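You operate a simulated robot arm through the tools that you are given. There is no shell and no other tool. Be economical: measure what you need, move in short steps, check, and stop when the job is done.

You run a simulated robot arm. Do the job below in one go: nothing can be reset, and whatever is moved stays where it is left.

TASK
Pin fill tube 1, clamp its depth stop at 40, pull the pin.

The check looks at the end state, three seconds after you hand in, the way a careful person would. Anything else that was tipped, shoved, dropped, spilled or broken makes it a failure.

THE ROBOT
A 7-joint arm with a two-finger parallel gripper on a trunk, on a base that drives. Base frame: it is fixed to the floor where the robot stands at the start and does not move with it; the origin is under the middle of the robot, x ahead of it, y to its left, z up. Lengths are in m, angles in rad, forces in N, time in s.
Its first joint turns from -2.601 to 2.601 rad. Places, roughly: fill tube one [0.9, 0.1, 1.8]; fill tube one pin [0.9, 0, 0.8]; fill tube one stop [1, 0.2, 0.8]; fill tube one wing screw [0.9, 0.2, 0.8]; fill tube two stop [1, -0.3, 0.8]. Payload 3.5 kg.
The TCP is the grasp point between the finger pads, 0.023 m short of the fingertips. In the tool frame z runs along the fingers and y along their closing line. The gripper opens to 0.094 m. The fingers are 0.038 m wide and 0.01 m thick; the gripper's body (0.054 by 0.096 m) begins 0.039 m behind the TCP.
Orientation is that of the tool frame in the base frame, as [roll, pitch, yaw] about the fixed x, y, z axes, in that order (R = Rz(yaw) Ry(pitch) Rx(roll)). With the fingers straight down and closing along the base's y, the tool's x points along the base's -x, its y along +y and its z along -z.

THE INTERFACE
- The arm moves only by the tool servo_tool. Its argument "steps" is a list of rows, each an object of numbers (a shift or turn left out is 0, a gripper value left out holds the last): "tx", "ty", "tz": the shift along the tool's x, y, z in m; "wx", "wy", "wz": the turn, a rotation vector about the tool's x, y, z in rad; "fingers": the opening, from 0 (shut) to 1 (fully open). In form: [{"tx": .., "ty": .., "tz": .., "wx": .., "wy": .., "wz": .., "fingers": ..}, ...]. A call has 1 to 20 rows; each row is the pose to reach, as a shift and turn from the pose commanded when the call began, along the tool's axes at that moment. Each row takes 0.2 s and may step no farther than 0.05 m and 0.15 rad from the row before; otherwise, or with a gripper value out of range, the whole call is refused. Where a pose cannot be reached the arm comes as near as it can. A force on the tool above 90 N (or 10 N above the force at the start of the call, whichever is more), or a blocked arm, ends the call early, and 0.2 s more pass. Each finger travels about 0.153 m/s and halts on what it meets, pressing with about 24 N; the grip force reading is that of the motor and also rises with nothing between the fingers. The clock runs only during rows and for 0.2 s after the last one: add rows that repeat a pose to give the fingers time. It gives the time, the measured TCP pose, the force on the tool (base axes), the opening and the grip force at its end, in the units of the frame above (readings bear some noise), with the torque about the TCP (base axes, N m) and any sound that the robot's microphone picked up.
- Cameras (640 x 400 px; columns grow to the right, rows downward): "scene" is now at [-0.2367, 0.1711, 1.3049]; the picture's right is [-0.16, -0.99, 0.00], its down [-0.34, 0.05, -0.94] and it looks along [0.93, -0.15, -0.34] (base axes); focal length 286 px, centre (320, 200). "wrist" rides on the gripper at [0.086, 0.016, -0.074] in the tool frame; the picture's right is [-0.18, 0.98, 0.00], its down [-0.58, -0.11, -0.81] and it looks along [-0.79, -0.15, 0.59] (tool axes); focal length 243 px, centre (320, 200). There is no depth. A picture from a camera that has moved, and an enlarged one, comes with that camera's place and axes in the base frame and with its lens. The place of the scene camera against the robot may be out by one fixed shift of up to 0.018 m in any direction.
- capture(camera): a new picture of that camera. It takes no simulated time.
- drive_base(legs): drives the robot by 1 to 6 legs, each [ahead, left, turn to the left] in m, m and rad, along the robot's own axes; the way and the turn of a leg run together, so that a leg with both is an arc; at most 1.5 m and 3.142 rad a leg. The arm and the cameras ride along, it lands a little off, and it stops where it bumps. It gives what a move gives.
- aim_head(pan, tilt): turns the head with the scene camera to pan (to the left, within 2.496 rad either way) and tilt (down, from -0.506 to 1.204), counted from straight ahead of the robot. It gives what a move gives.
- zoom(camera, box): a new picture of the part [left, top, right, bottom] of that camera's present view, enlarged. It takes no simulated time.
- job_done(): hands the job in; it is judged then, once.

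Work in short steps. Places have to be worked out from the pictures, the camera data and where the tool is seen: move nearer, look again, correct. Check each grasp and each placing, and mend what went wrong. You have 120 turns and 82 pictures in all, those below and enlarged ones among them. Open the gripper and draw the arm clear of the work before you hand the job in, unless the task says otherwise; then end with one line.

The tools are called by a JSON object that holds its "fn" and its "kwargs". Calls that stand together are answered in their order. servo_tool: Moves the arm, as the interface text tells. Its arguments: {"type":"object","properties":{"steps":{"type":"array","items":{"type":"object","properties":{"tx":{"type":"number"},"ty":{"type":"number"},"tz":{"type":"number"},"wx":{"type":"number"},"wy":{"type":"number"},"wz":{"type":"number"},"fingers":{"type":"number"}}}}},"required":["steps"]} The other tools are called the same way: drive_base (legs) drives the base; aim_head (pan, tilt) turns the head that bears the scene camera; capture (camera) takes a picture; zoom (camera, box) takes an enlarged picture of a part of a camera's view; job_done () hands the job in.

At the start:

```text
t: 0.0
tcp_pos: [0.6914, 0.37, 0.9567]
ee_rot: [3.141, 0.0, -3.141]
contact_force: [-0.3, 0.3, -1.1]
ft_torque: [0.01, -0.04, -0.02]
opening: 0.0939
grasp_force: 0.0
robot x, y, heading: [0.0014, 0.0026, 0.002]
head pan, tilt: [-0.155, 0.349]
```

scene: 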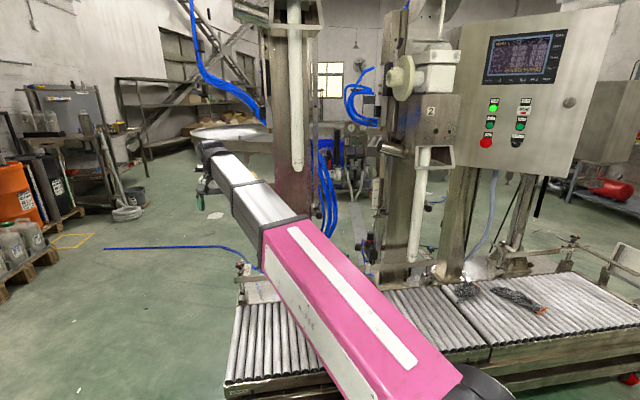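
wrist: 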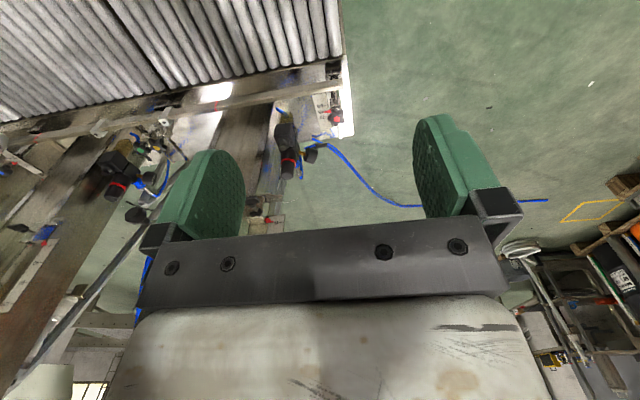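

The arm hides part of the work in the scene view. I aim the head up to see the upper filling head, and zoom in on the tube area.

{"fn": "zoom", "kwargs": {"camera": "scene", "box": [220, 150, 480, 312]}}

{"fn": "aim_head", "kwargs": {"pan": 0.0, "tilt": -0.3}}

{"fn": "capture", "kwargs": {"camera": "scene"}}

```text
2.46 times, centred on (350, 231) of scene
camera zoom: at [-0.2367, 0.1711, 1.3049], right [-0.16, -0.99, 0.0], down [-0.34, 0.05, -0.94], along [0.93, -0.15, -0.34], focal length 704 px, centre (246, 124)
```

zoom: 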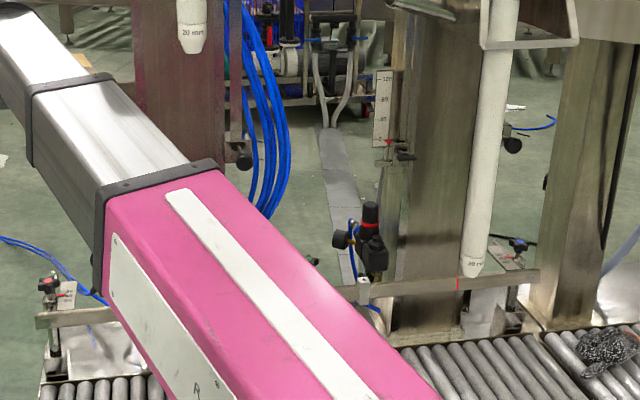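

```text
t: 1.0
tcp_pos: [0.6902, 0.3718, 0.9574]
ee_rot: [3.141, 0.001, 3.141]
contact_force: [0.6, 0.1, -0.1]
ft_torque: [-0.01, 0.03, -0.03]
opening: 0.094
grasp_force: 0.0
robot x, y, heading: [0.0006, -0.0004, -0.001]
head pan, tilt: [0.0, -0.3]
```

```text
78 pictures are left
camera scene: at [-0.2501, 0.1856, 1.3627], right [0.0, -1.0, 0.0], down [0.29, 0.0, -0.96], along [0.96, 0.0, 0.29], focal length 286 px, centre (320, 200)
```

scene: 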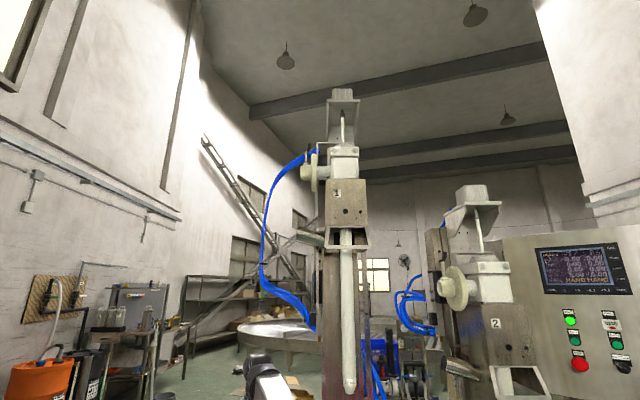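

The tube nozzle unit 1 is high, with a hole in the block. I swing the arm to the left and up to uncover the work, then look down.

{"fn": "servo_tool", "kwargs": {"steps": [{"tx": 0.02, "ty": 0.04}, {"tx": 0.04, "ty": 0.08}, {"tx": 0.06, "ty": 0.12}, {"tx": 0.08, "ty": 0.16}, {"tx": 0.1, "ty": 0.2}, {"tx": 0.12, "ty": 0.24}, {"tx": 0.14, "ty": 0.28}, {"tx": 0.16, "ty": 0.32}]}}

{"fn": "aim_head", "kwargs": {"pan": -0.1, "tilt": 0.45}}

{"fn": "capture", "kwargs": {"camera": "scene"}}

```text
t: 2.8
tcp_pos: [0.53, 0.6909, 0.958]
ee_rot: [-3.141, 0.0, -3.141]
contact_force: [-0.4, -0.1, 0.4]
ft_torque: [0.02, -0.02, -0.01]
opening: 0.0939
grasp_force: 0.1
robot x, y, heading: [0.0018, 0.0022, 0.002]
head pan, tilt: [0.0, -0.3]
```

```text
t: 3.9
tcp_pos: [0.5304, 0.6899, 0.9577]
ee_rot: [3.14, 0.0, 3.141]
contact_force: [0.1, -0.1, 0.3]
ft_torque: [-0.02, -0.03, -0.01]
opening: 0.0939
grasp_force: 0.0
robot x, y, heading: [-0.0009, -0.0015, 0.004]
head pan, tilt: [-0.099, 0.45]
```

```text
77 pictures are left
camera scene: at [-0.2373, 0.1765, 1.2957], right [-0.1, -1.0, 0.0], down [-0.43, 0.04, -0.9], along [0.9, -0.09, -0.43], focal length 286 px, centre (320, 200)
```

scene: 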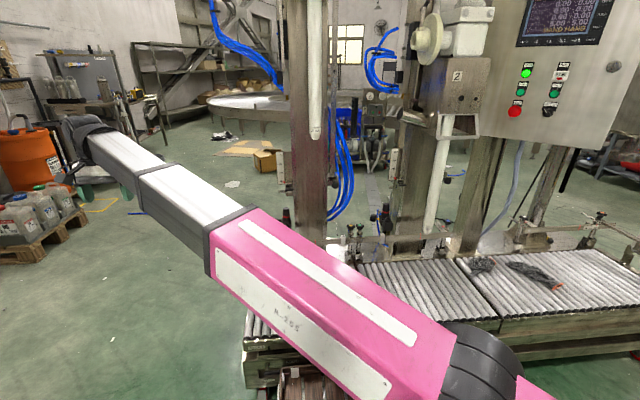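

{"fn": "zoom", "kwargs": {"camera": "scene", "box": [260, 130, 420, 260]}}

{"fn": "zoom", "kwargs": {"camera": "scene", "box": [370, 130, 640, 300]}}

```text
3.08 times, centred on (340, 195) of scene
camera zoom: at [-0.2373, 0.1765, 1.2957], right [-0.1, -1.0, 0.0], down [-0.43, 0.04, -0.9], along [0.9, -0.09, -0.43], focal length 879 px, centre (258, 215)
```

zoom: 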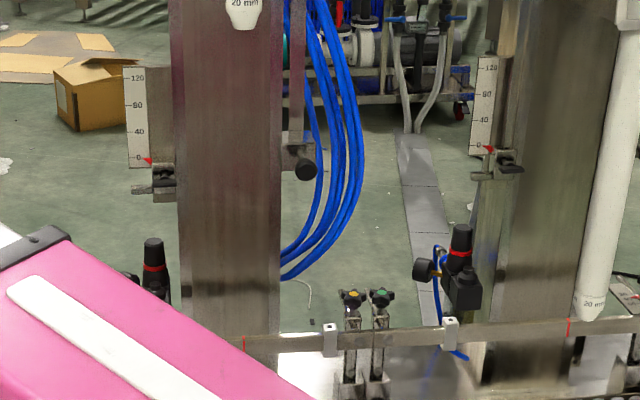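

```text
2.35 times, centred on (505, 215) of scene
camera zoom: at [-0.2373, 0.1765, 1.2957], right [-0.1, -1.0, 0.0], down [-0.43, 0.04, -0.9], along [0.9, -0.09, -0.43], focal length 672 px, centre (-115, 165)
```

zoom: 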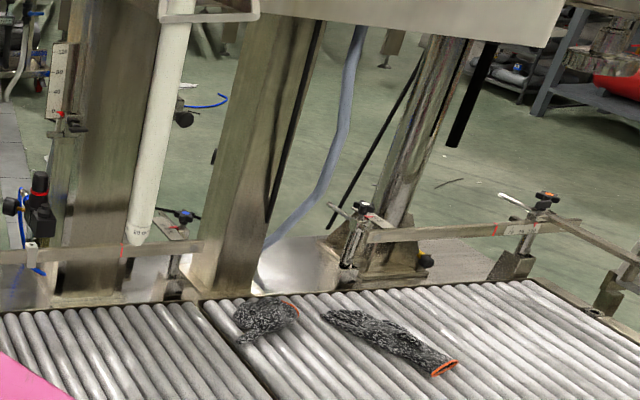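

Stop 1 sits left of column 1 with its red pointer at 0 on a 0–120 scale, and a black knob to the right of the column is likely the pin. I bring the wrist camera in front of the column for a closer look.

{"fn": "servo_tool", "kwargs": {"steps": [{"ty": -0.05}, {"ty": -0.1}, {"ty": -0.15}, {"ty": -0.2}, {"ty": -0.25}, {"ty": -0.3}, {"ty": -0.35}, {"ty": -0.4, "tx": -0.02}, {"ty": -0.43, "tx": -0.05}, {"ty": -0.46, "tx": -0.08}, {"ty": -0.49, "tx": -0.08}, {"ty": -0.53, "tx": -0.08}, {"ty": -0.57, "tx": -0.08, "tz": -0.02}]}}

{"fn": "capture", "kwargs": {"camera": "wrist"}}

{"fn": "capture", "kwargs": {"camera": "scene"}}

```text
refused: row 8 steps farther than a row can; nothing moved
```

```text
74 pictures are left
camera wrist: at [0.4439, 0.707, 1.0318], right [0.18, 0.98, 0.0], down [0.58, -0.11, 0.81], along [0.79, -0.15, -0.59], focal length 243 px, centre (320, 200)
```

wrist: 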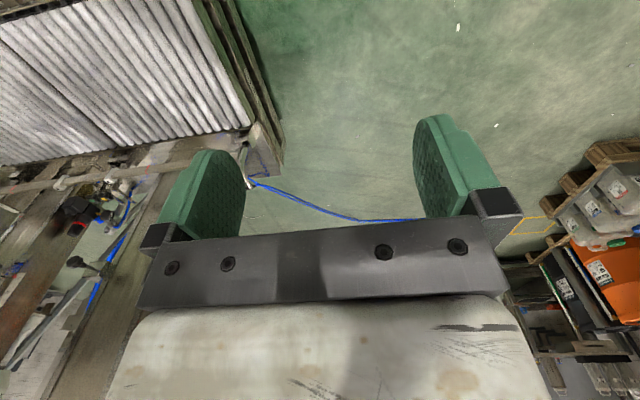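

```text
73 pictures are left
camera scene: at [-0.2373, 0.1765, 1.2957], right [-0.1, -1.0, 0.0], down [-0.43, 0.04, -0.9], along [0.9, -0.09, -0.43], focal length 286 px, centre (320, 200)
```

scene: 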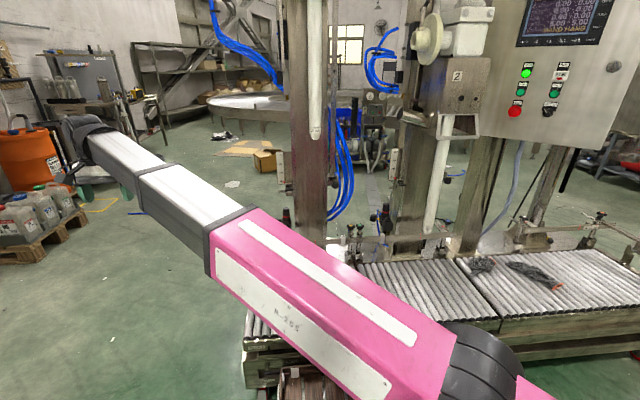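

The first arm move was refused. I zoom tighter on the stop and the knob before moving.

{"fn": "zoom", "kwargs": {"camera": "scene", "box": [285, 146, 317, 204]}}

{"fn": "zoom", "kwargs": {"camera": "scene", "box": [315, 160, 375, 204]}}

{"fn": "servo_tool", "kwargs": {"steps": [{"ty": -0.04, "tz": -0.02}, {"ty": -0.08, "tz": -0.04}, {"ty": -0.12, "tz": -0.06}, {"ty": -0.16, "tz": -0.08}, {"ty": -0.2, "tz": -0.1}, {"ty": -0.24, "tz": -0.12}, {"ty": -0.28, "tz": -0.14}, {"ty": -0.32, "tz": -0.16}, {"ty": -0.36, "tz": -0.18}, {"ty": -0.4, "tz": -0.2, "tx": -0.02}, {"ty": -0.44, "tz": -0.22, "tx": -0.04}, {"ty": -0.48, "tz": -0.22, "tx": -0.06}, {"ty": -0.5, "tz": -0.22, "tx": -0.08}]}}

{"fn": "capture", "kwargs": {"camera": "wrist"}}

```text
6.90 times, centred on (301, 175) of scene
camera zoom: at [-0.2373, 0.1765, 1.2957], right [-0.1, -1.0, 0.0], down [-0.43, 0.04, -0.9], along [0.9, -0.09, -0.43], focal length 1971 px, centre (451, 372)
```

zoom: 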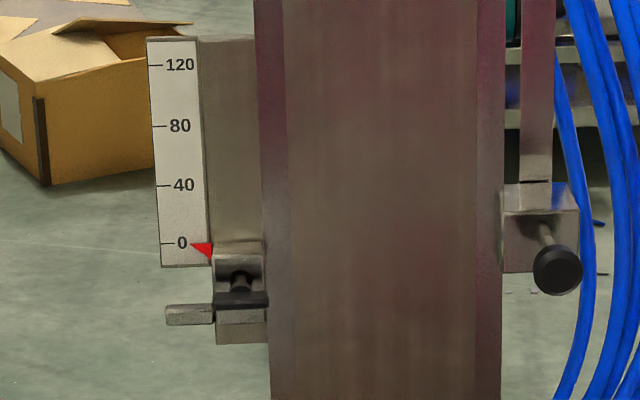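

```text
9.09 times, centred on (345, 182) of scene
camera zoom: at [-0.2373, 0.1765, 1.2957], right [-0.1, -1.0, 0.0], down [-0.43, 0.04, -0.9], along [0.9, -0.09, -0.43], focal length 2598 px, centre (93, 364)
```

zoom: 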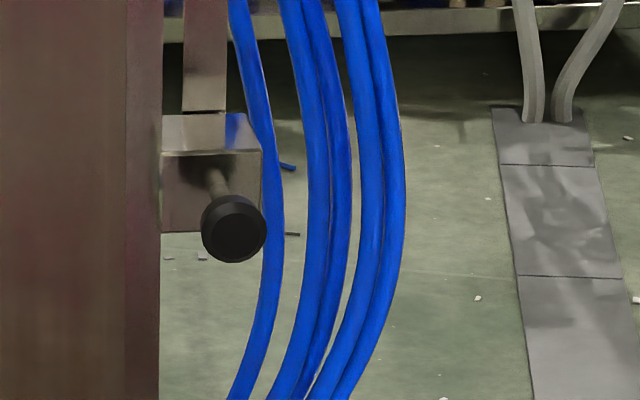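

```text
t: 6.7
tcp_pos: [0.6291, 0.2001, 1.133]
ee_rot: [3.12, 0.055, 3.127]
contact_force: [-16.8, 63.8, -7.3]
ft_torque: [-5.57, -2.13, -6.49]
opening: 0.0941
grasp_force: 0.1
out of reach, approached as far as the arm can: row 7, 8, 9, 10, 11, 12, 13
robot x, y, heading: [0.0017, 0.0006, 0.002]
head pan, tilt: [-0.099, 0.45]
```

```text
70 pictures are left
camera wrist: at [0.5403, 0.2176, 1.2028], right [0.2, 0.98, 0.03], down [0.53, -0.13, 0.84], along [0.82, -0.15, -0.55], focal length 243 px, centre (320, 200)
```

wrist: 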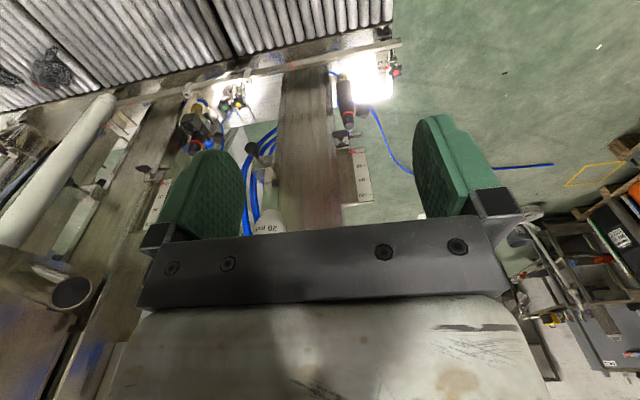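

A side force of 64 N shows, so something may be touching; I look with the scene camera before moving.

{"fn": "capture", "kwargs": {"camera": "scene"}}

```text
69 pictures are left
camera scene: at [-0.2373, 0.1764, 1.2956], right [-0.1, -1.0, 0.0], down [-0.43, 0.04, -0.9], along [0.9, -0.09, -0.44], focal length 286 px, centre (320, 200)
```

scene: 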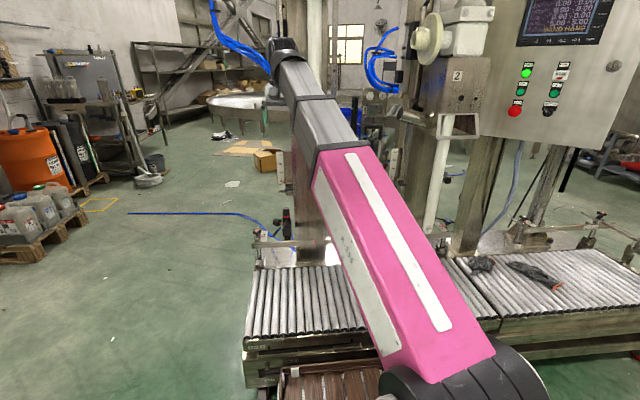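

I hold for one row to see whether the force persists.

{"fn": "servo_tool", "kwargs": {"steps": [{"tx": 0.0}]}}

{"fn": "zoom", "kwargs": {"camera": "scene", "box": [250, 0, 370, 120]}}

```text
t: 7.1
tcp_pos: [0.6308, 0.2021, 1.134]
ee_rot: [3.124, 0.058, 3.128]
contact_force: [-12.0, 64.2, -13.8]
ft_torque: [-5.61, -2.52, -6.53]
opening: 0.0941
grasp_force: 0.1
robot x, y, heading: [-0.0006, -0.0005, 0.002]
head pan, tilt: [-0.099, 0.45]
```

```text
3.33 times, centred on (310, 60) of scene
camera zoom: at [-0.2372, 0.1764, 1.2956], right [-0.1, -0.99, 0.0], down [-0.43, 0.04, -0.9], along [0.9, -0.09, -0.44], focal length 953 px, centre (353, 667)
```

zoom: 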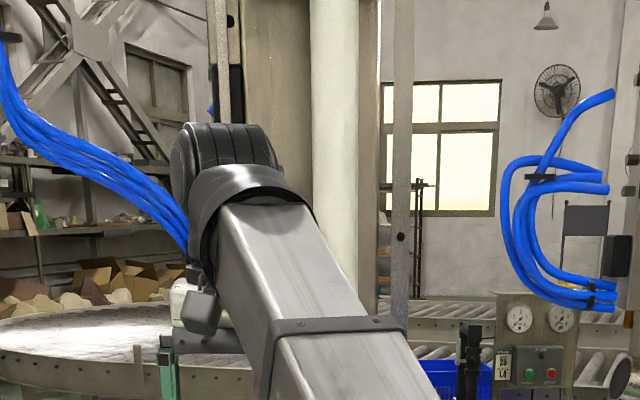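

Force persists: the wrist presses against the tube. I back off to the left at once.

{"fn": "servo_tool", "kwargs": {"steps": [{"ty": 0.04}, {"ty": 0.08, "tx": 0.03}, {"ty": 0.12, "tx": 0.07}]}}

{"fn": "capture", "kwargs": {"camera": "scene"}}

```text
refused: row 3 steps farther than a row can; nothing moved
```

```text
67 pictures are left
camera scene: at [-0.2372, 0.1764, 1.2956], right [-0.1, -0.99, 0.0], down [-0.43, 0.04, -0.9], along [0.9, -0.09, -0.44], focal length 286 px, centre (320, 200)
```

scene: 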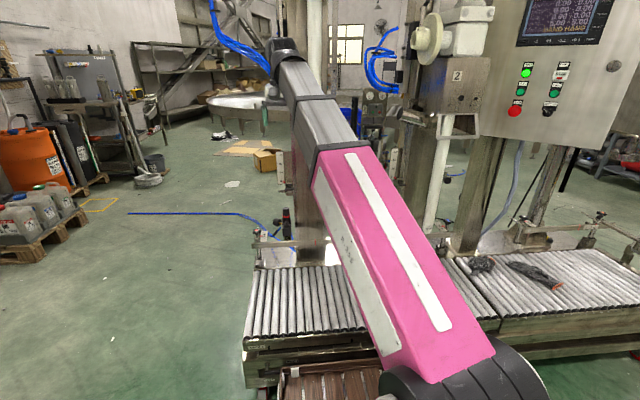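

I repeat the retreat with legal steps.

{"fn": "servo_tool", "kwargs": {"steps": [{"ty": 0.04}, {"ty": 0.08, "tx": 0.02}, {"ty": 0.12, "tx": 0.04}, {"ty": 0.15, "tx": 0.07}]}}

{"fn": "capture", "kwargs": {"camera": "scene"}}

```text
t: 8.1
tcp_pos: [0.5607, 0.352, 1.1317]
ee_rot: [3.124, 0.058, 3.139]
contact_force: [0.2, 0.8, -0.1]
ft_torque: [-0.01, 0.0, 0.03]
opening: 0.094
grasp_force: 0.1
robot x, y, heading: [-0.0002, 0.0028, -0.002]
head pan, tilt: [-0.099, 0.45]
```

```text
66 pictures are left
camera scene: at [-0.2372, 0.1765, 1.2956], right [-0.1, -0.99, 0.0], down [-0.43, 0.04, -0.9], along [0.9, -0.09, -0.44], focal length 286 px, centre (320, 200)
```

scene: 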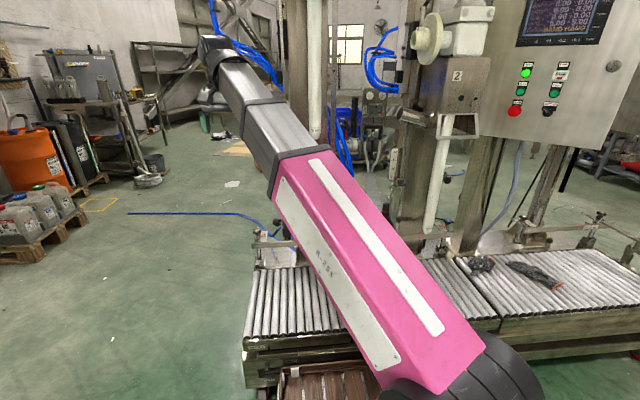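

Free again, the tube is intact. The knob faces the robot, so I'll work with the tool horizontal, pointing forward. I turn it here, left of the machine, while lowering.

{"fn": "servo_tool", "kwargs": {"steps": [{"wy": -0.1375, "tx": -0.01, "tz": 0.02}, {"wy": -0.275, "tx": -0.025, "tz": 0.045}, {"wy": -0.4125, "tx": -0.04, "tz": 0.07}, {"wy": -0.55, "tx": -0.055, "tz": 0.095}, {"wy": -0.6875, "tx": -0.07, "tz": 0.12}, {"wy": -0.825, "tx": -0.085, "tz": 0.145}, {"wy": -0.9625, "tx": -0.1, "tz": 0.17}, {"wy": -1.1, "tx": -0.115, "tz": 0.19}, {"wy": -1.2375, "tx": -0.13, "tz": 0.21}, {"wy": -1.375, "tx": -0.145, "tz": 0.23}, {"wy": -1.513, "tx": -0.16, "tz": 0.25}]}}

{"fn": "capture", "kwargs": {"camera": "wrist"}}

{"fn": "capture", "kwargs": {"camera": "scene"}}

```text
t: 10.5
tcp_pos: [0.7339, 0.3583, 0.8909]
ee_rot: [1.645, 1.552, 1.646]
contact_force: [-0.2, 0.0, 0.5]
ft_torque: [-0.01, -0.01, -0.05]
opening: 0.0939
grasp_force: 0.1
robot x, y, heading: [0.0002, -0.0041, -0.002]
head pan, tilt: [-0.099, 0.45]
```

```text
65 pictures are left
camera wrist: at [0.6592, 0.3757, 0.8042], right [0.0, 0.98, 0.2], down [-0.81, -0.12, 0.58], along [0.59, -0.16, 0.79], focal length 243 px, centre (320, 200)
```

wrist: 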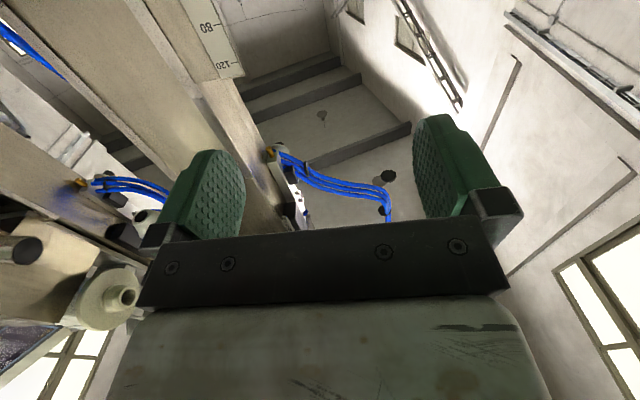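

```text
64 pictures are left
camera scene: at [-0.2373, 0.1764, 1.2956], right [-0.1, -1.0, 0.0], down [-0.43, 0.04, -0.9], along [0.9, -0.09, -0.44], focal length 286 px, centre (320, 200)
```

scene: 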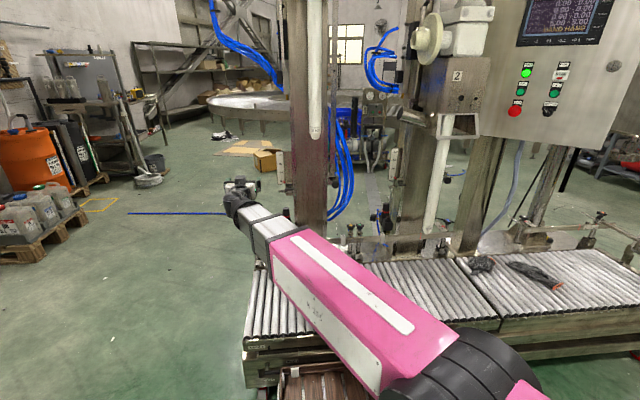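

The horizontal pose works well and stays below the tube tip. Now I move to z≈0.82 and over to y≈0.0, in front of the knob with standoff.

{"fn": "servo_tool", "kwargs": {"steps": [{"tx": 0.035}, {"tx": 0.07, "ty": -0.02}, {"tx": 0.07, "ty": -0.065}, {"tx": 0.07, "ty": -0.11}, {"tx": 0.07, "ty": -0.155}, {"tx": 0.07, "ty": -0.2}, {"tx": 0.07, "ty": -0.245}, {"tx": 0.07, "ty": -0.29}, {"tx": 0.07, "ty": -0.335}, {"tx": 0.07, "ty": -0.358}]}}

{"fn": "capture", "kwargs": {"camera": "wrist"}}

{"fn": "capture", "kwargs": {"camera": "scene"}}

```text
t: 12.7
tcp_pos: [0.7342, 0.0141, 0.8111]
ee_rot: [2.881, 1.523, 2.843]
contact_force: [0.6, 0.6, 0.0]
ft_torque: [-0.01, 0.02, -0.02]
opening: 0.094
grasp_force: 0.0
out of reach, approached as far as the arm can: row 10
robot x, y, heading: [0.0003, 0.0015, 0.002]
head pan, tilt: [-0.099, 0.45]
```

```text
63 pictures are left
camera wrist: at [0.6569, 0.034, 0.7258], right [0.05, 0.98, 0.2], down [-0.78, -0.09, 0.62], along [0.62, -0.18, 0.76], focal length 243 px, centre (320, 200)
```

wrist: 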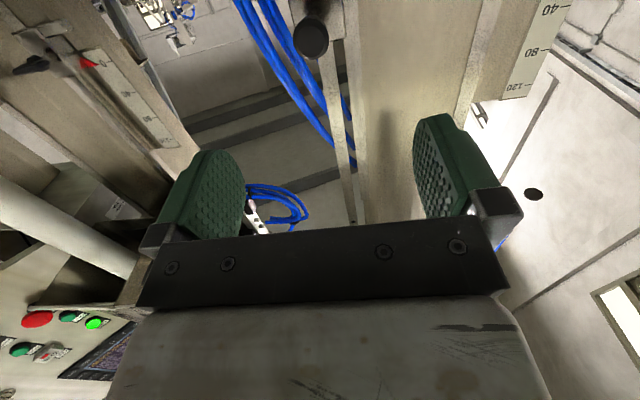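

```text
62 pictures are left
camera scene: at [-0.2373, 0.1764, 1.2956], right [-0.1, -1.0, 0.0], down [-0.43, 0.04, -0.9], along [0.9, -0.09, -0.44], focal length 286 px, centre (320, 200)
```

scene: 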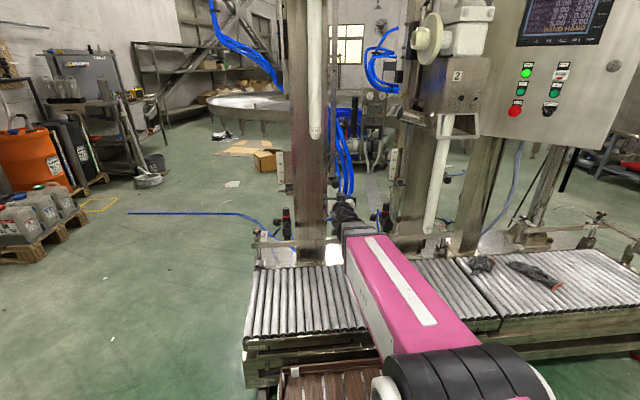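

Knob triangulates to about (0.93, -0.005, 0.807), facing the robot. I zoom in the wrist view to see the pin's block.

{"fn": "zoom", "kwargs": {"camera": "wrist", "box": [250, 0, 410, 100]}}

{"fn": "servo_tool", "kwargs": {"steps": [{"tz": 0.03, "fingers": 0.6}, {"tz": 0.06, "fingers": 0.6}, {"tz": 0.09, "fingers": 0.6}]}}

{"fn": "capture", "kwargs": {"camera": "wrist"}}

```text
4.00 times, centred on (330, 50) of wrist
camera zoom: at [0.6569, 0.034, 0.7258], right [0.05, 0.98, 0.2], down [-0.78, -0.09, 0.62], along [0.62, -0.18, 0.76], focal length 970 px, centre (280, 800)
```

zoom: 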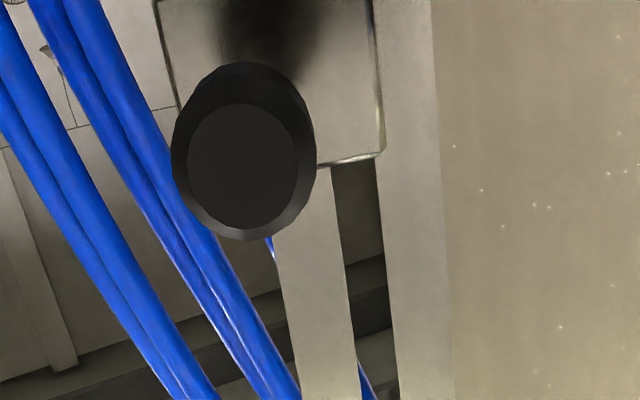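

```text
t: 13.5
tcp_pos: [0.8252, 0.0123, 0.8145]
ee_rot: [1.603, 1.423, 1.583]
contact_force: [-0.3, 0.2, -0.1]
ft_torque: [0.01, 0.02, 0.01]
opening: 0.0564
grasp_force: 0.1
out of reach, approached as far as the arm can: row 1, 2, 3
robot x, y, heading: [-0.0032, 0.0015, 0.001]
head pan, tilt: [-0.099, 0.45]
```

```text
60 pictures are left
camera wrist: at [0.7499, 0.0429, 0.7314], right [0.02, 0.95, 0.33], down [-0.81, -0.18, 0.56], along [0.59, -0.27, 0.76], focal length 243 px, centre (320, 200)
```

wrist: 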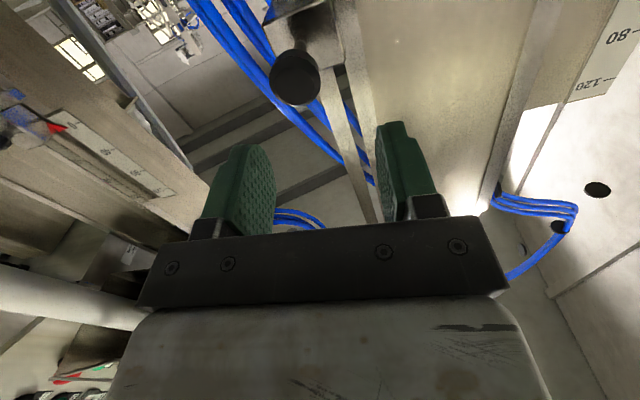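

Horizontal reach here hits joint limits; the tool pointing right of the arm's radial works better (as at y=0.36). I'll retract back to the left, then look at the floor to the right before shifting the base right.

{"fn": "servo_tool", "kwargs": {"steps": [{"tz": -0.045}, {"tz": -0.09}, {"tz": -0.09, "ty": 0.045}, {"tz": -0.09, "ty": 0.09}, {"tz": -0.09, "ty": 0.135}, {"tz": -0.09, "ty": 0.18}, {"tz": -0.09, "ty": 0.225}, {"tz": -0.09, "ty": 0.27}, {"tz": -0.09, "ty": 0.315}, {"tz": -0.09, "ty": 0.36}]}}

{"fn": "aim_head", "kwargs": {"pan": -0.7, "tilt": 0.9}}

{"fn": "capture", "kwargs": {"camera": "scene"}}

```text
t: 15.7
tcp_pos: [0.7413, 0.3702, 0.8663]
ee_rot: [1.602, 1.424, 1.581]
contact_force: [0.2, -0.5, 0.1]
ft_torque: [0.0, 0.0, 0.01]
opening: 0.0564
grasp_force: 0.1
robot x, y, heading: [-0.0013, 0.0003, -0.001]
head pan, tilt: [-0.099, 0.45]
```

```text
t: 16.7
tcp_pos: [0.7404, 0.3694, 0.8667]
ee_rot: [1.602, 1.422, 1.582]
contact_force: [0.5, -0.6, -0.5]
ft_torque: [0.02, -0.02, 0.0]
opening: 0.0563
grasp_force: 0.0
robot x, y, heading: [-0.0006, -0.003, -0.001]
head pan, tilt: [-0.7, 0.901]
```

```text
59 pictures are left
camera scene: at [-0.2709, 0.137, 1.2573], right [-0.64, -0.77, 0.0], down [-0.6, 0.5, -0.62], along [0.48, -0.4, -0.78], focal length 286 px, centre (320, 200)
```

scene: 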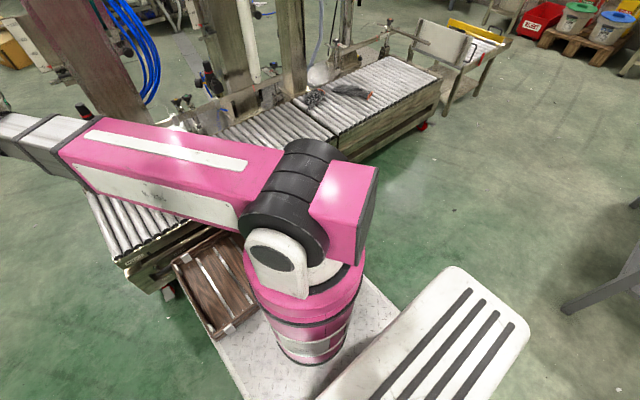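

A wooden crate sits front-left of the base; the right side is free. I fix the tool's roll and drive 0.35 m to the right.

{"fn": "servo_tool", "kwargs": {"steps": [{"wz": -0.148, "tx": 0.02}, {"wz": -0.148, "tx": 0.055}]}}

{"fn": "drive_base", "kwargs": {"legs": [[0, -0.35, 0]]}}

{"fn": "aim_head", "kwargs": {"pan": 0.2, "tilt": 0.4}}

{"fn": "capture", "kwargs": {"camera": "scene"}}

{"fn": "capture", "kwargs": {"camera": "wrist"}}

```text
t: 17.3
tcp_pos: [0.7419, 0.3784, 0.8127]
ee_rot: [-2.733, 1.567, -2.753]
contact_force: [0.5, -0.5, 0.2]
ft_torque: [0.04, 0.01, -0.04]
opening: 0.0561
grasp_force: 0.0
robot x, y, heading: [0.0013, 0.0012, -0.003]
head pan, tilt: [-0.7, 0.901]
```

```text
t: 19.6
tcp_pos: [0.74, 0.0305, 0.8138]
ee_rot: [-2.897, 1.565, -2.913]
contact_force: [0.4, -0.1, 0.3]
ft_torque: [0.01, -0.01, -0.03]
opening: 0.0564
grasp_force: 0.1
robot x, y, heading: [0.0003, -0.3479, 0.003]
head pan, tilt: [-0.7, 0.901]
```

```text
t: 20.8
tcp_pos: [0.7408, 0.0301, 0.8137]
ee_rot: [-2.902, 1.567, -2.914]
contact_force: [0.1, -0.2, 0.0]
ft_torque: [0.03, 0.03, 0.01]
opening: 0.0564
grasp_force: 0.0
robot x, y, heading: [0.004, -0.3491, 0.005]
head pan, tilt: [0.201, 0.4]
```

```text
58 pictures are left
camera scene: at [-0.2381, -0.1464, 1.3002], right [0.2, -0.98, 0.0], down [-0.38, -0.08, -0.92], along [0.9, 0.19, -0.39], focal length 286 px, centre (320, 200)
```

scene: 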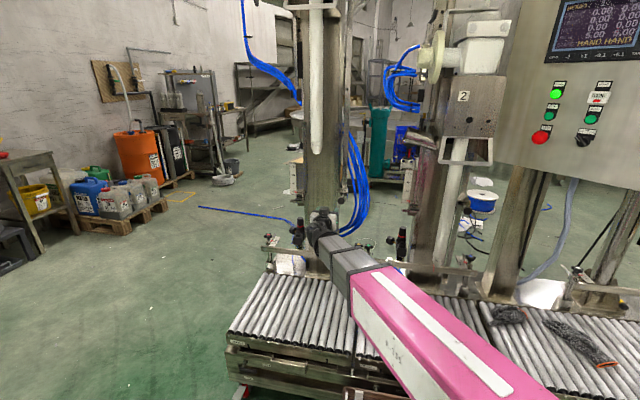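

```text
57 pictures are left
camera wrist: at [0.6657, 0.0483, 0.7271], right [0.02, 0.98, 0.18], down [-0.81, -0.1, 0.58], along [0.59, -0.16, 0.79], focal length 243 px, centre (320, 200)
```

wrist: 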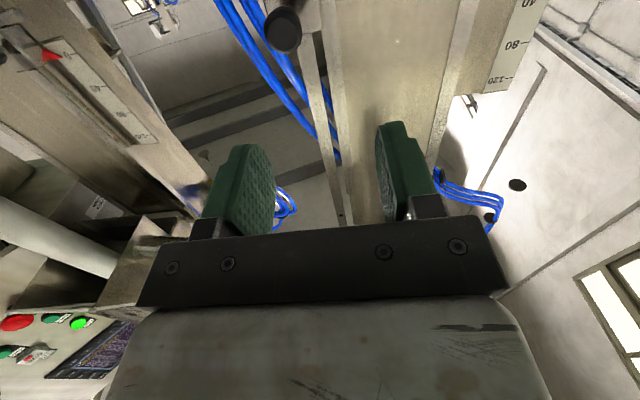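

Good stance. Knob at y≈-0.005, z≈0.808. I shut the fingers, align with the knob, and go to 6 cm short of it.

{"fn": "servo_tool", "kwargs": {"steps": [{"ty": -0.018, "tx": 0.003, "fingers": 0}, {"ty": -0.036, "tx": 0.006, "fingers": 0}, {"ty": -0.036, "tx": 0.006, "tz": 0.04}, {"ty": -0.036, "tx": 0.006, "tz": 0.08}, {"ty": -0.036, "tx": 0.006, "tz": 0.1}]}}

{"fn": "capture", "kwargs": {"camera": "wrist"}}

{"fn": "zoom", "kwargs": {"camera": "scene", "box": [280, 150, 400, 250]}}

```text
t: 22.0
tcp_pos: [0.8391, -0.0079, 0.8095]
ee_rot: [-2.905, 1.565, -2.918]
contact_force: [-0.9, 0.4, -0.4]
ft_torque: [0.0, -0.01, -0.02]
opening: 0.0
grasp_force: 24.1
robot x, y, heading: [0.0024, -0.3485, 0.005]
head pan, tilt: [0.201, 0.4]
```

```text
56 pictures are left
camera wrist: at [0.765, 0.0101, 0.7213], right [0.02, 0.98, 0.18], down [-0.81, -0.1, 0.58], along [0.59, -0.16, 0.79], focal length 243 px, centre (320, 200)
```

wrist: 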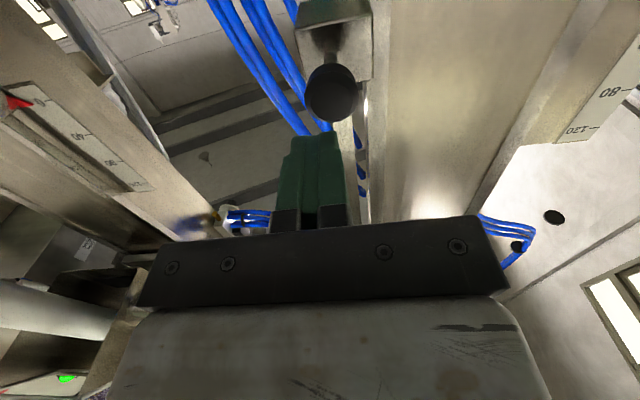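

```text
4.00 times, centred on (340, 200) of scene
camera zoom: at [-0.2382, -0.1464, 1.3003], right [0.2, -0.98, 0.0], down [-0.38, -0.08, -0.92], along [0.9, 0.19, -0.39], focal length 1143 px, centre (240, 200)
```

zoom: 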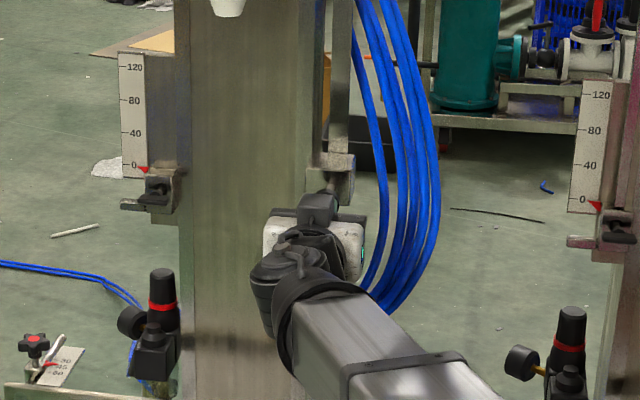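

The knob sits ~7 mm to the left of the finger line. I shift and advance 3 cm, then look.

{"fn": "servo_tool", "kwargs": {"steps": [{"ty": 0.007, "tx": 0.004}, {"ty": 0.007, "tx": 0.004, "tz": 0.02}, {"ty": 0.007, "tx": 0.004, "tz": 0.03}]}}

{"fn": "zoom", "kwargs": {"camera": "wrist", "box": [240, 30, 400, 170]}}

```text
t: 22.8
tcp_pos: [0.869, -0.0007, 0.8034]
ee_rot: [-2.909, 1.568, -2.921]
contact_force: [-3.0, -0.7, 0.0]
ft_torque: [0.02, -0.02, 0.01]
opening: 0.0003
grasp_force: 23.9
robot x, y, heading: [0.0011, -0.3488, 0.007]
head pan, tilt: [0.201, 0.4]
```

```text
2.86 times, centred on (320, 100) of wrist
camera zoom: at [0.7947, 0.0172, 0.717], right [0.02, 0.98, 0.18], down [-0.81, -0.1, 0.59], along [0.59, -0.16, 0.79], focal length 693 px, centre (320, 486)
```

zoom: 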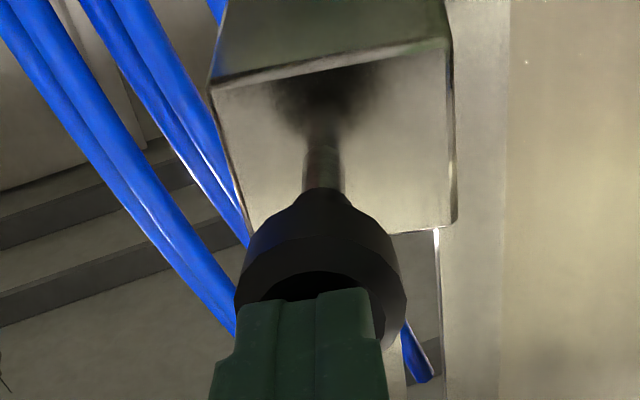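

The fingertips touch the knob face (x≈0.892), well centred. I push in 5 mm steps and watch force and sound.

{"fn": "servo_tool", "kwargs": {"steps": [{"tz": 0.005}, {"tz": 0.01}, {"tz": 0.015}]}}

{"fn": "zoom", "kwargs": {"camera": "wrist", "box": [240, 30, 400, 170]}}

```text
t: 23.6
tcp_pos: [0.8853, -0.0007, 0.8035]
ee_rot: [-2.891, 1.566, -2.908]
contact_force: [0.3, -0.5, -0.2]
ft_torque: [0.03, -0.03, 0.0]
opening: 0.0002
grasp_force: 23.9
robot x, y, heading: [0.0027, -0.352, 0.004]
head pan, tilt: [0.201, 0.4]
```

```text
2.86 times, centred on (320, 100) of wrist
camera zoom: at [0.8102, 0.0168, 0.7163], right [0.01, 0.98, 0.18], down [-0.81, -0.1, 0.59], along [0.59, -0.16, 0.79], focal length 693 px, centre (320, 486)
```

zoom: 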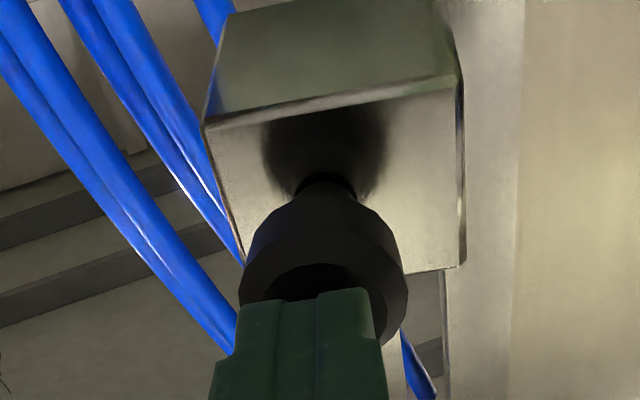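

The pin slides in freely. I continue until it seats.

{"fn": "servo_tool", "kwargs": {"steps": [{"tz": 0.005}, {"tz": 0.01}, {"tz": 0.015}, {"tz": 0.018}]}}

{"fn": "zoom", "kwargs": {"camera": "wrist", "box": [240, 30, 400, 170]}}

```text
t: 24.5
tcp_pos: [0.8897, -0.0009, 0.8033]
ee_rot: [-2.975, 1.566, -2.986]
contact_force: [-27.6, -1.4, 4.0]
ft_torque: [0.03, -0.38, 0.02]
opening: 0.0001
grasp_force: 24.5
robot x, y, heading: [-0.0028, -0.3481, 0.006]
head pan, tilt: [0.201, 0.4]
stopped in row 4: the force on the tool passed its limit at 96 N (the readings are from after the stop); the commanded pose is now the measured one
```

```text
2.86 times, centred on (320, 100) of wrist
camera zoom: at [0.814, 0.0166, 0.7164], right [0.01, 0.98, 0.18], down [-0.8, -0.1, 0.59], along [0.59, -0.16, 0.79], focal length 693 px, centre (320, 486)
```

zoom: 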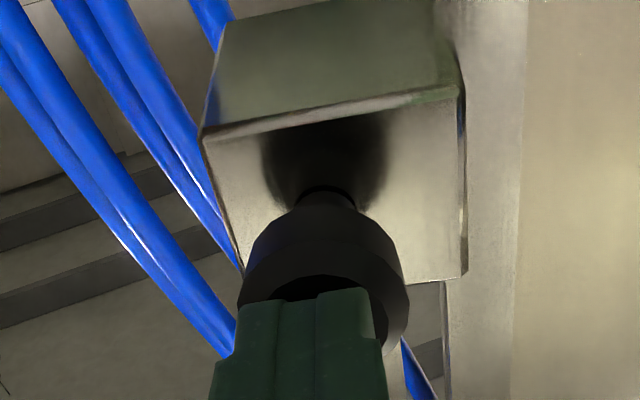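

The pin came to a hard stop after ~20 mm. I back off and check it.

{"fn": "servo_tool", "kwargs": {"steps": [{"tz": -0.03}, {"tz": -0.07}, {"tz": -0.11}]}}

{"fn": "zoom", "kwargs": {"camera": "wrist", "box": [270, 0, 430, 100]}}

{"fn": "zoom", "kwargs": {"camera": "scene", "box": [310, 150, 410, 220]}}

```text
t: 25.3
tcp_pos: [0.7826, 0.0009, 0.803]
ee_rot: [-3.018, 1.564, -3.03]
contact_force: [-0.4, -0.2, -0.2]
ft_torque: [0.02, -0.01, -0.01]
opening: 0.0001
grasp_force: 24.1
robot x, y, heading: [-0.0035, -0.3476, 0.003]
head pan, tilt: [0.201, 0.4]
```

```text
4.00 times, centred on (350, 50) of wrist
camera zoom: at [0.7067, 0.018, 0.7159], right [0.01, 0.98, 0.18], down [-0.8, -0.1, 0.59], along [0.59, -0.16, 0.79], focal length 970 px, centre (200, 800)
```

zoom: 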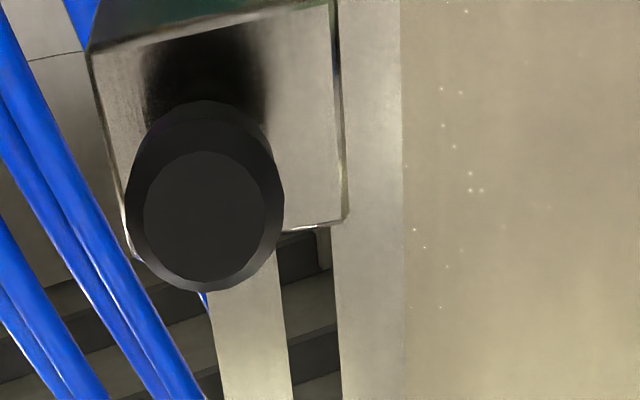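

```text
5.71 times, centred on (360, 185) of scene
camera zoom: at [-0.2394, -0.1465, 1.3003], right [0.2, -0.98, 0.0], down [-0.38, -0.08, -0.92], along [0.9, 0.19, -0.39], focal length 1633 px, centre (91, 286)
```

zoom: 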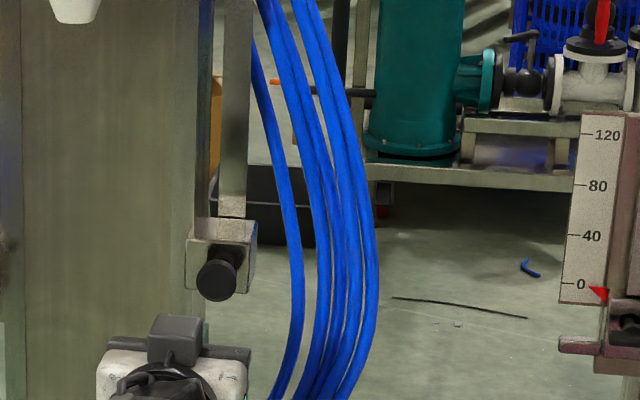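

The pin is in and stays. Next the stop at y≈0.22: I retract a little and drive 0.2 m left, which puts the tool in front of it.

{"fn": "servo_tool", "kwargs": {"steps": [{"tz": -0.03, "fingers": 0.5}, {"tz": -0.05, "fingers": 0.5}]}}

{"fn": "drive_base", "kwargs": {"legs": [[0, 0.2, 0]]}}

{"fn": "capture", "kwargs": {"camera": "wrist"}}

{"fn": "zoom", "kwargs": {"camera": "scene", "box": [230, 130, 340, 220]}}

```text
t: 25.9
tcp_pos: [0.7311, 0.0009, 0.8034]
ee_rot: [-3.008, 1.563, -3.02]
contact_force: [0.1, -0.7, 0.7]
ft_torque: [-0.04, -0.02, 0.0]
opening: 0.0469
grasp_force: 0.0
robot x, y, heading: [-0.0014, -0.3502, 0.006]
head pan, tilt: [0.201, 0.4]
```

```text
t: 27.5
tcp_pos: [0.73, 0.1998, 0.8026]
ee_rot: [-3.014, 1.565, -3.028]
contact_force: [0.2, -0.1, 0.2]
ft_torque: [0.01, -0.03, -0.02]
opening: 0.047
grasp_force: 0.0
robot x, y, heading: [-0.0017, -0.1529, 0.002]
head pan, tilt: [0.201, 0.4]
```

```text
49 pictures are left
camera wrist: at [0.6564, 0.2177, 0.7162], right [0.01, 0.98, 0.18], down [-0.8, -0.1, 0.59], along [0.59, -0.16, 0.79], focal length 243 px, centre (320, 200)
```

wrist: 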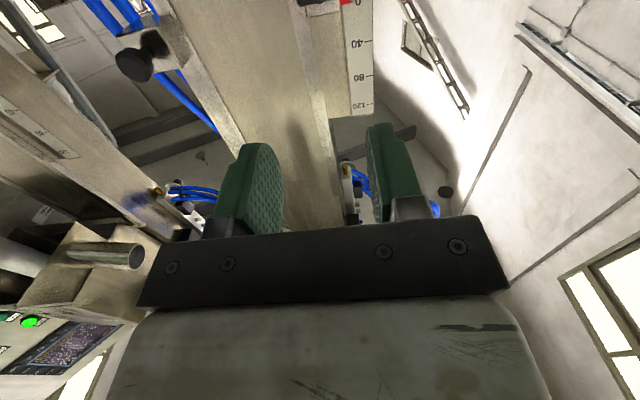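

```text
4.44 times, centred on (285, 175) of scene
camera zoom: at [-0.2404, 0.0532, 1.3003], right [0.2, -0.98, 0.0], down [-0.38, -0.08, -0.92], along [0.9, 0.19, -0.39], focal length 1270 px, centre (476, 311)
```

zoom: 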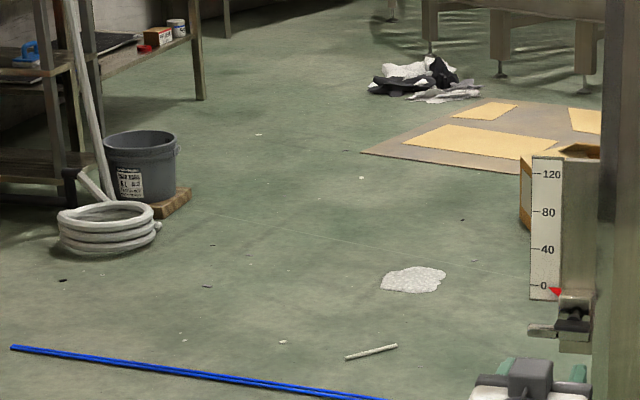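

The wing screw is near (0.92, 0.20, 0.80). I zoom on it and move the tool nearer and a little lower to see it with the wrist camera.

{"fn": "zoom", "kwargs": {"camera": "scene", "box": [326, 186, 358, 216]}}

{"fn": "servo_tool", "kwargs": {"steps": [{"tz": 0.04, "tx": 0.02}, {"tz": 0.08, "tx": 0.02}]}}

{"fn": "capture", "kwargs": {"camera": "wrist"}}

{"fn": "zoom", "kwargs": {"camera": "wrist", "box": [240, 0, 400, 100]}}

```text
13.33 times, centred on (342, 201) of scene
camera zoom: at [-0.2404, 0.0532, 1.3003], right [0.2, -0.98, 0.0], down [-0.38, -0.08, -0.92], along [0.9, 0.19, -0.39], focal length 3810 px, centre (27, 187)
```

zoom: 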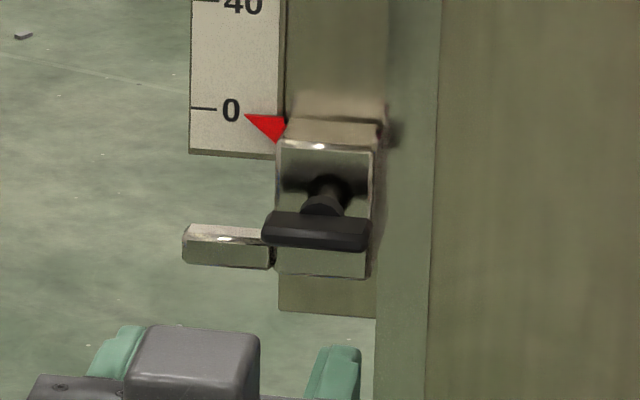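

```text
t: 28.1
tcp_pos: [0.8108, 0.1994, 0.782]
ee_rot: [-3.038, 1.563, -3.053]
contact_force: [0.1, -0.7, -0.1]
ft_torque: [0.02, 0.0, 0.03]
opening: 0.0469
grasp_force: 0.2
robot x, y, heading: [-0.0015, -0.1512, 0.001]
head pan, tilt: [0.201, 0.4]
```

```text
46 pictures are left
camera wrist: at [0.7369, 0.2166, 0.6957], right [0.01, 0.98, 0.18], down [-0.8, -0.1, 0.59], along [0.59, -0.16, 0.79], focal length 243 px, centre (320, 200)
```

wrist: 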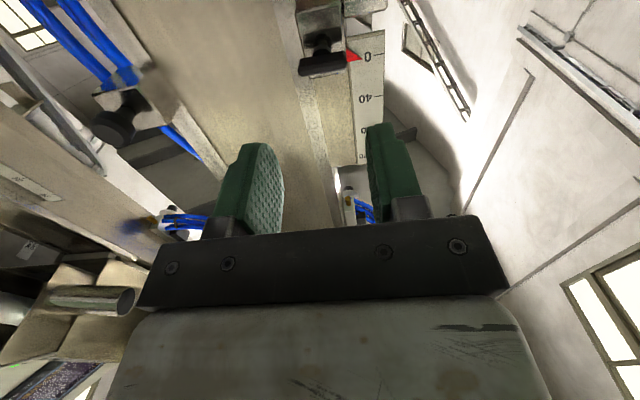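

```text
4.00 times, centred on (320, 50) of wrist
camera zoom: at [0.7369, 0.2166, 0.6957], right [0.01, 0.98, 0.18], down [-0.8, -0.1, 0.59], along [0.59, -0.16, 0.79], focal length 970 px, centre (320, 800)
```

zoom: 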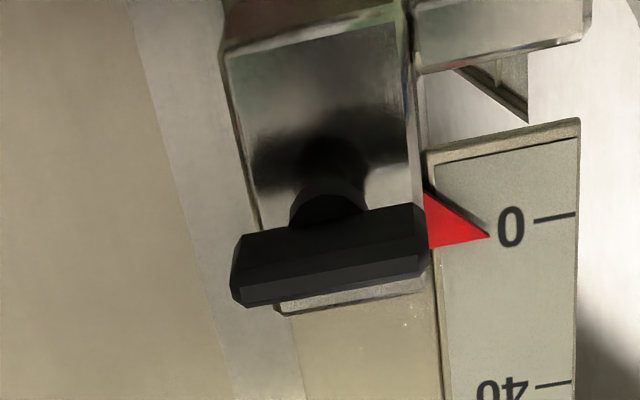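

The wing is a horizontal bar ~40 mm long, around (0.91–0.93, 0.20, 0.777). I roll the tool -90° so the fingers close vertically on it, leaving room to turn clockwise afterwards.

{"fn": "servo_tool", "kwargs": {"steps": [{"wz": -0.143}, {"wz": -0.286}, {"wz": -0.429}, {"wz": -0.572}, {"wz": -0.715}, {"wz": -0.858}, {"wz": -1.0}, {"wz": -1.143}, {"wz": -1.286}, {"wz": -1.429}, {"wz": -1.571}]}}

{"fn": "capture", "kwargs": {"camera": "wrist"}}

```text
t: 30.5
tcp_pos: [0.8114, 0.198, 0.783]
ee_rot: [-1.578, -0.004, -1.584]
contact_force: [0.5, -0.1, 0.6]
ft_torque: [0.02, 0.0, 0.01]
opening: 0.047
grasp_force: 0.1
robot x, y, heading: [-0.0042, -0.1522, 0.007]
head pan, tilt: [0.201, 0.4]
```

```text
44 pictures are left
camera wrist: at [0.7354, 0.114, 0.7663], right [0.0, 0.18, -0.98], down [-0.8, 0.59, 0.11], along [0.6, 0.78, 0.14], focal length 243 px, centre (320, 200)
```

wrist: 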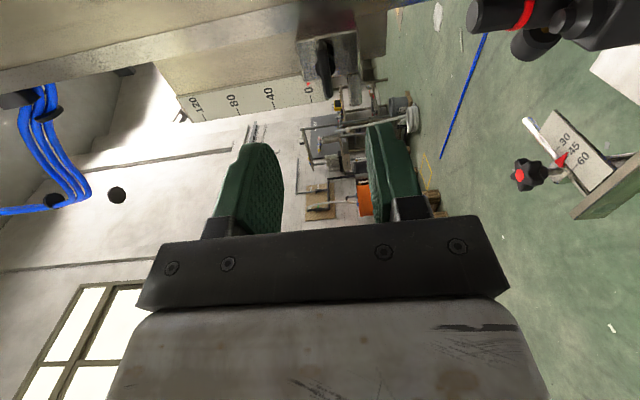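

The roll worked. I zoom in on the bar from the side.

{"fn": "zoom", "kwargs": {"camera": "wrist", "box": [270, 0, 410, 120]}}

```text
3.33 times, centred on (340, 60) of wrist
camera zoom: at [0.7354, 0.114, 0.7663], right [0.0, 0.18, -0.98], down [-0.8, 0.59, 0.11], along [0.6, 0.78, 0.14], focal length 809 px, centre (253, 667)
```

zoom: 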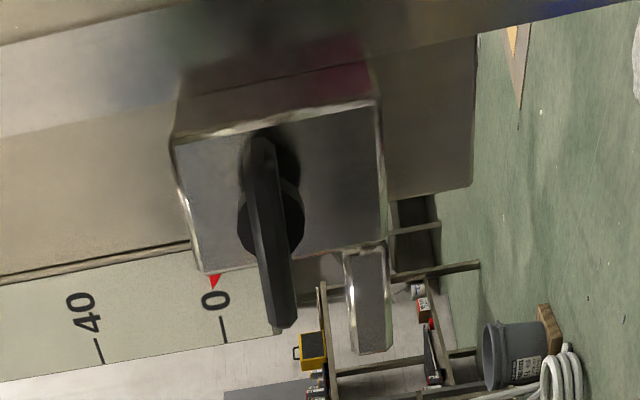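

Bar centre now consistently at (0.92, 0.200, 0.778). I align (5 mm down) and advance in two stages.

{"fn": "servo_tool", "kwargs": {"steps": [{"tx": -0.002, "ty": 0.005}, {"tx": -0.002, "ty": 0.005, "tz": 0.03}, {"tx": -0.002, "ty": 0.005, "tz": 0.06}, {"tx": -0.002, "ty": 0.005, "tz": 0.08}]}}

{"fn": "zoom", "kwargs": {"camera": "wrist", "box": [220, 50, 440, 240]}}

```text
t: 31.5
tcp_pos: [0.8902, 0.2014, 0.7777]
ee_rot: [-1.576, -0.002, -1.582]
contact_force: [1.1, 0.0, 0.0]
ft_torque: [-0.05, -0.04, -0.05]
opening: 0.0469
grasp_force: 0.0
robot x, y, heading: [-0.0036, -0.1481, 0.003]
head pan, tilt: [0.201, 0.4]
```

```text
2.11 times, centred on (330, 145) of wrist
camera zoom: at [0.8155, 0.1157, 0.7602], right [0.0, 0.18, -0.98], down [-0.8, 0.59, 0.11], along [0.6, 0.79, 0.14], focal length 511 px, centre (299, 316)
```

zoom: 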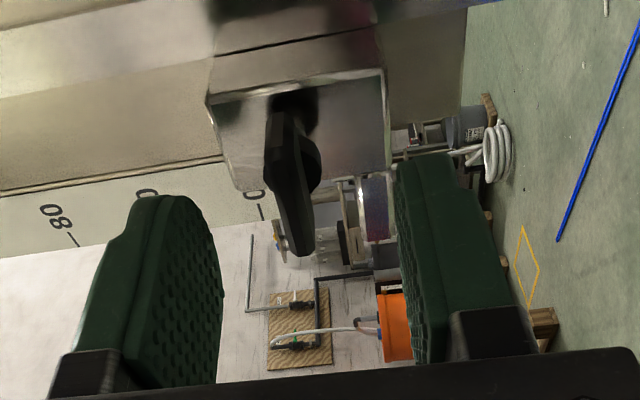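

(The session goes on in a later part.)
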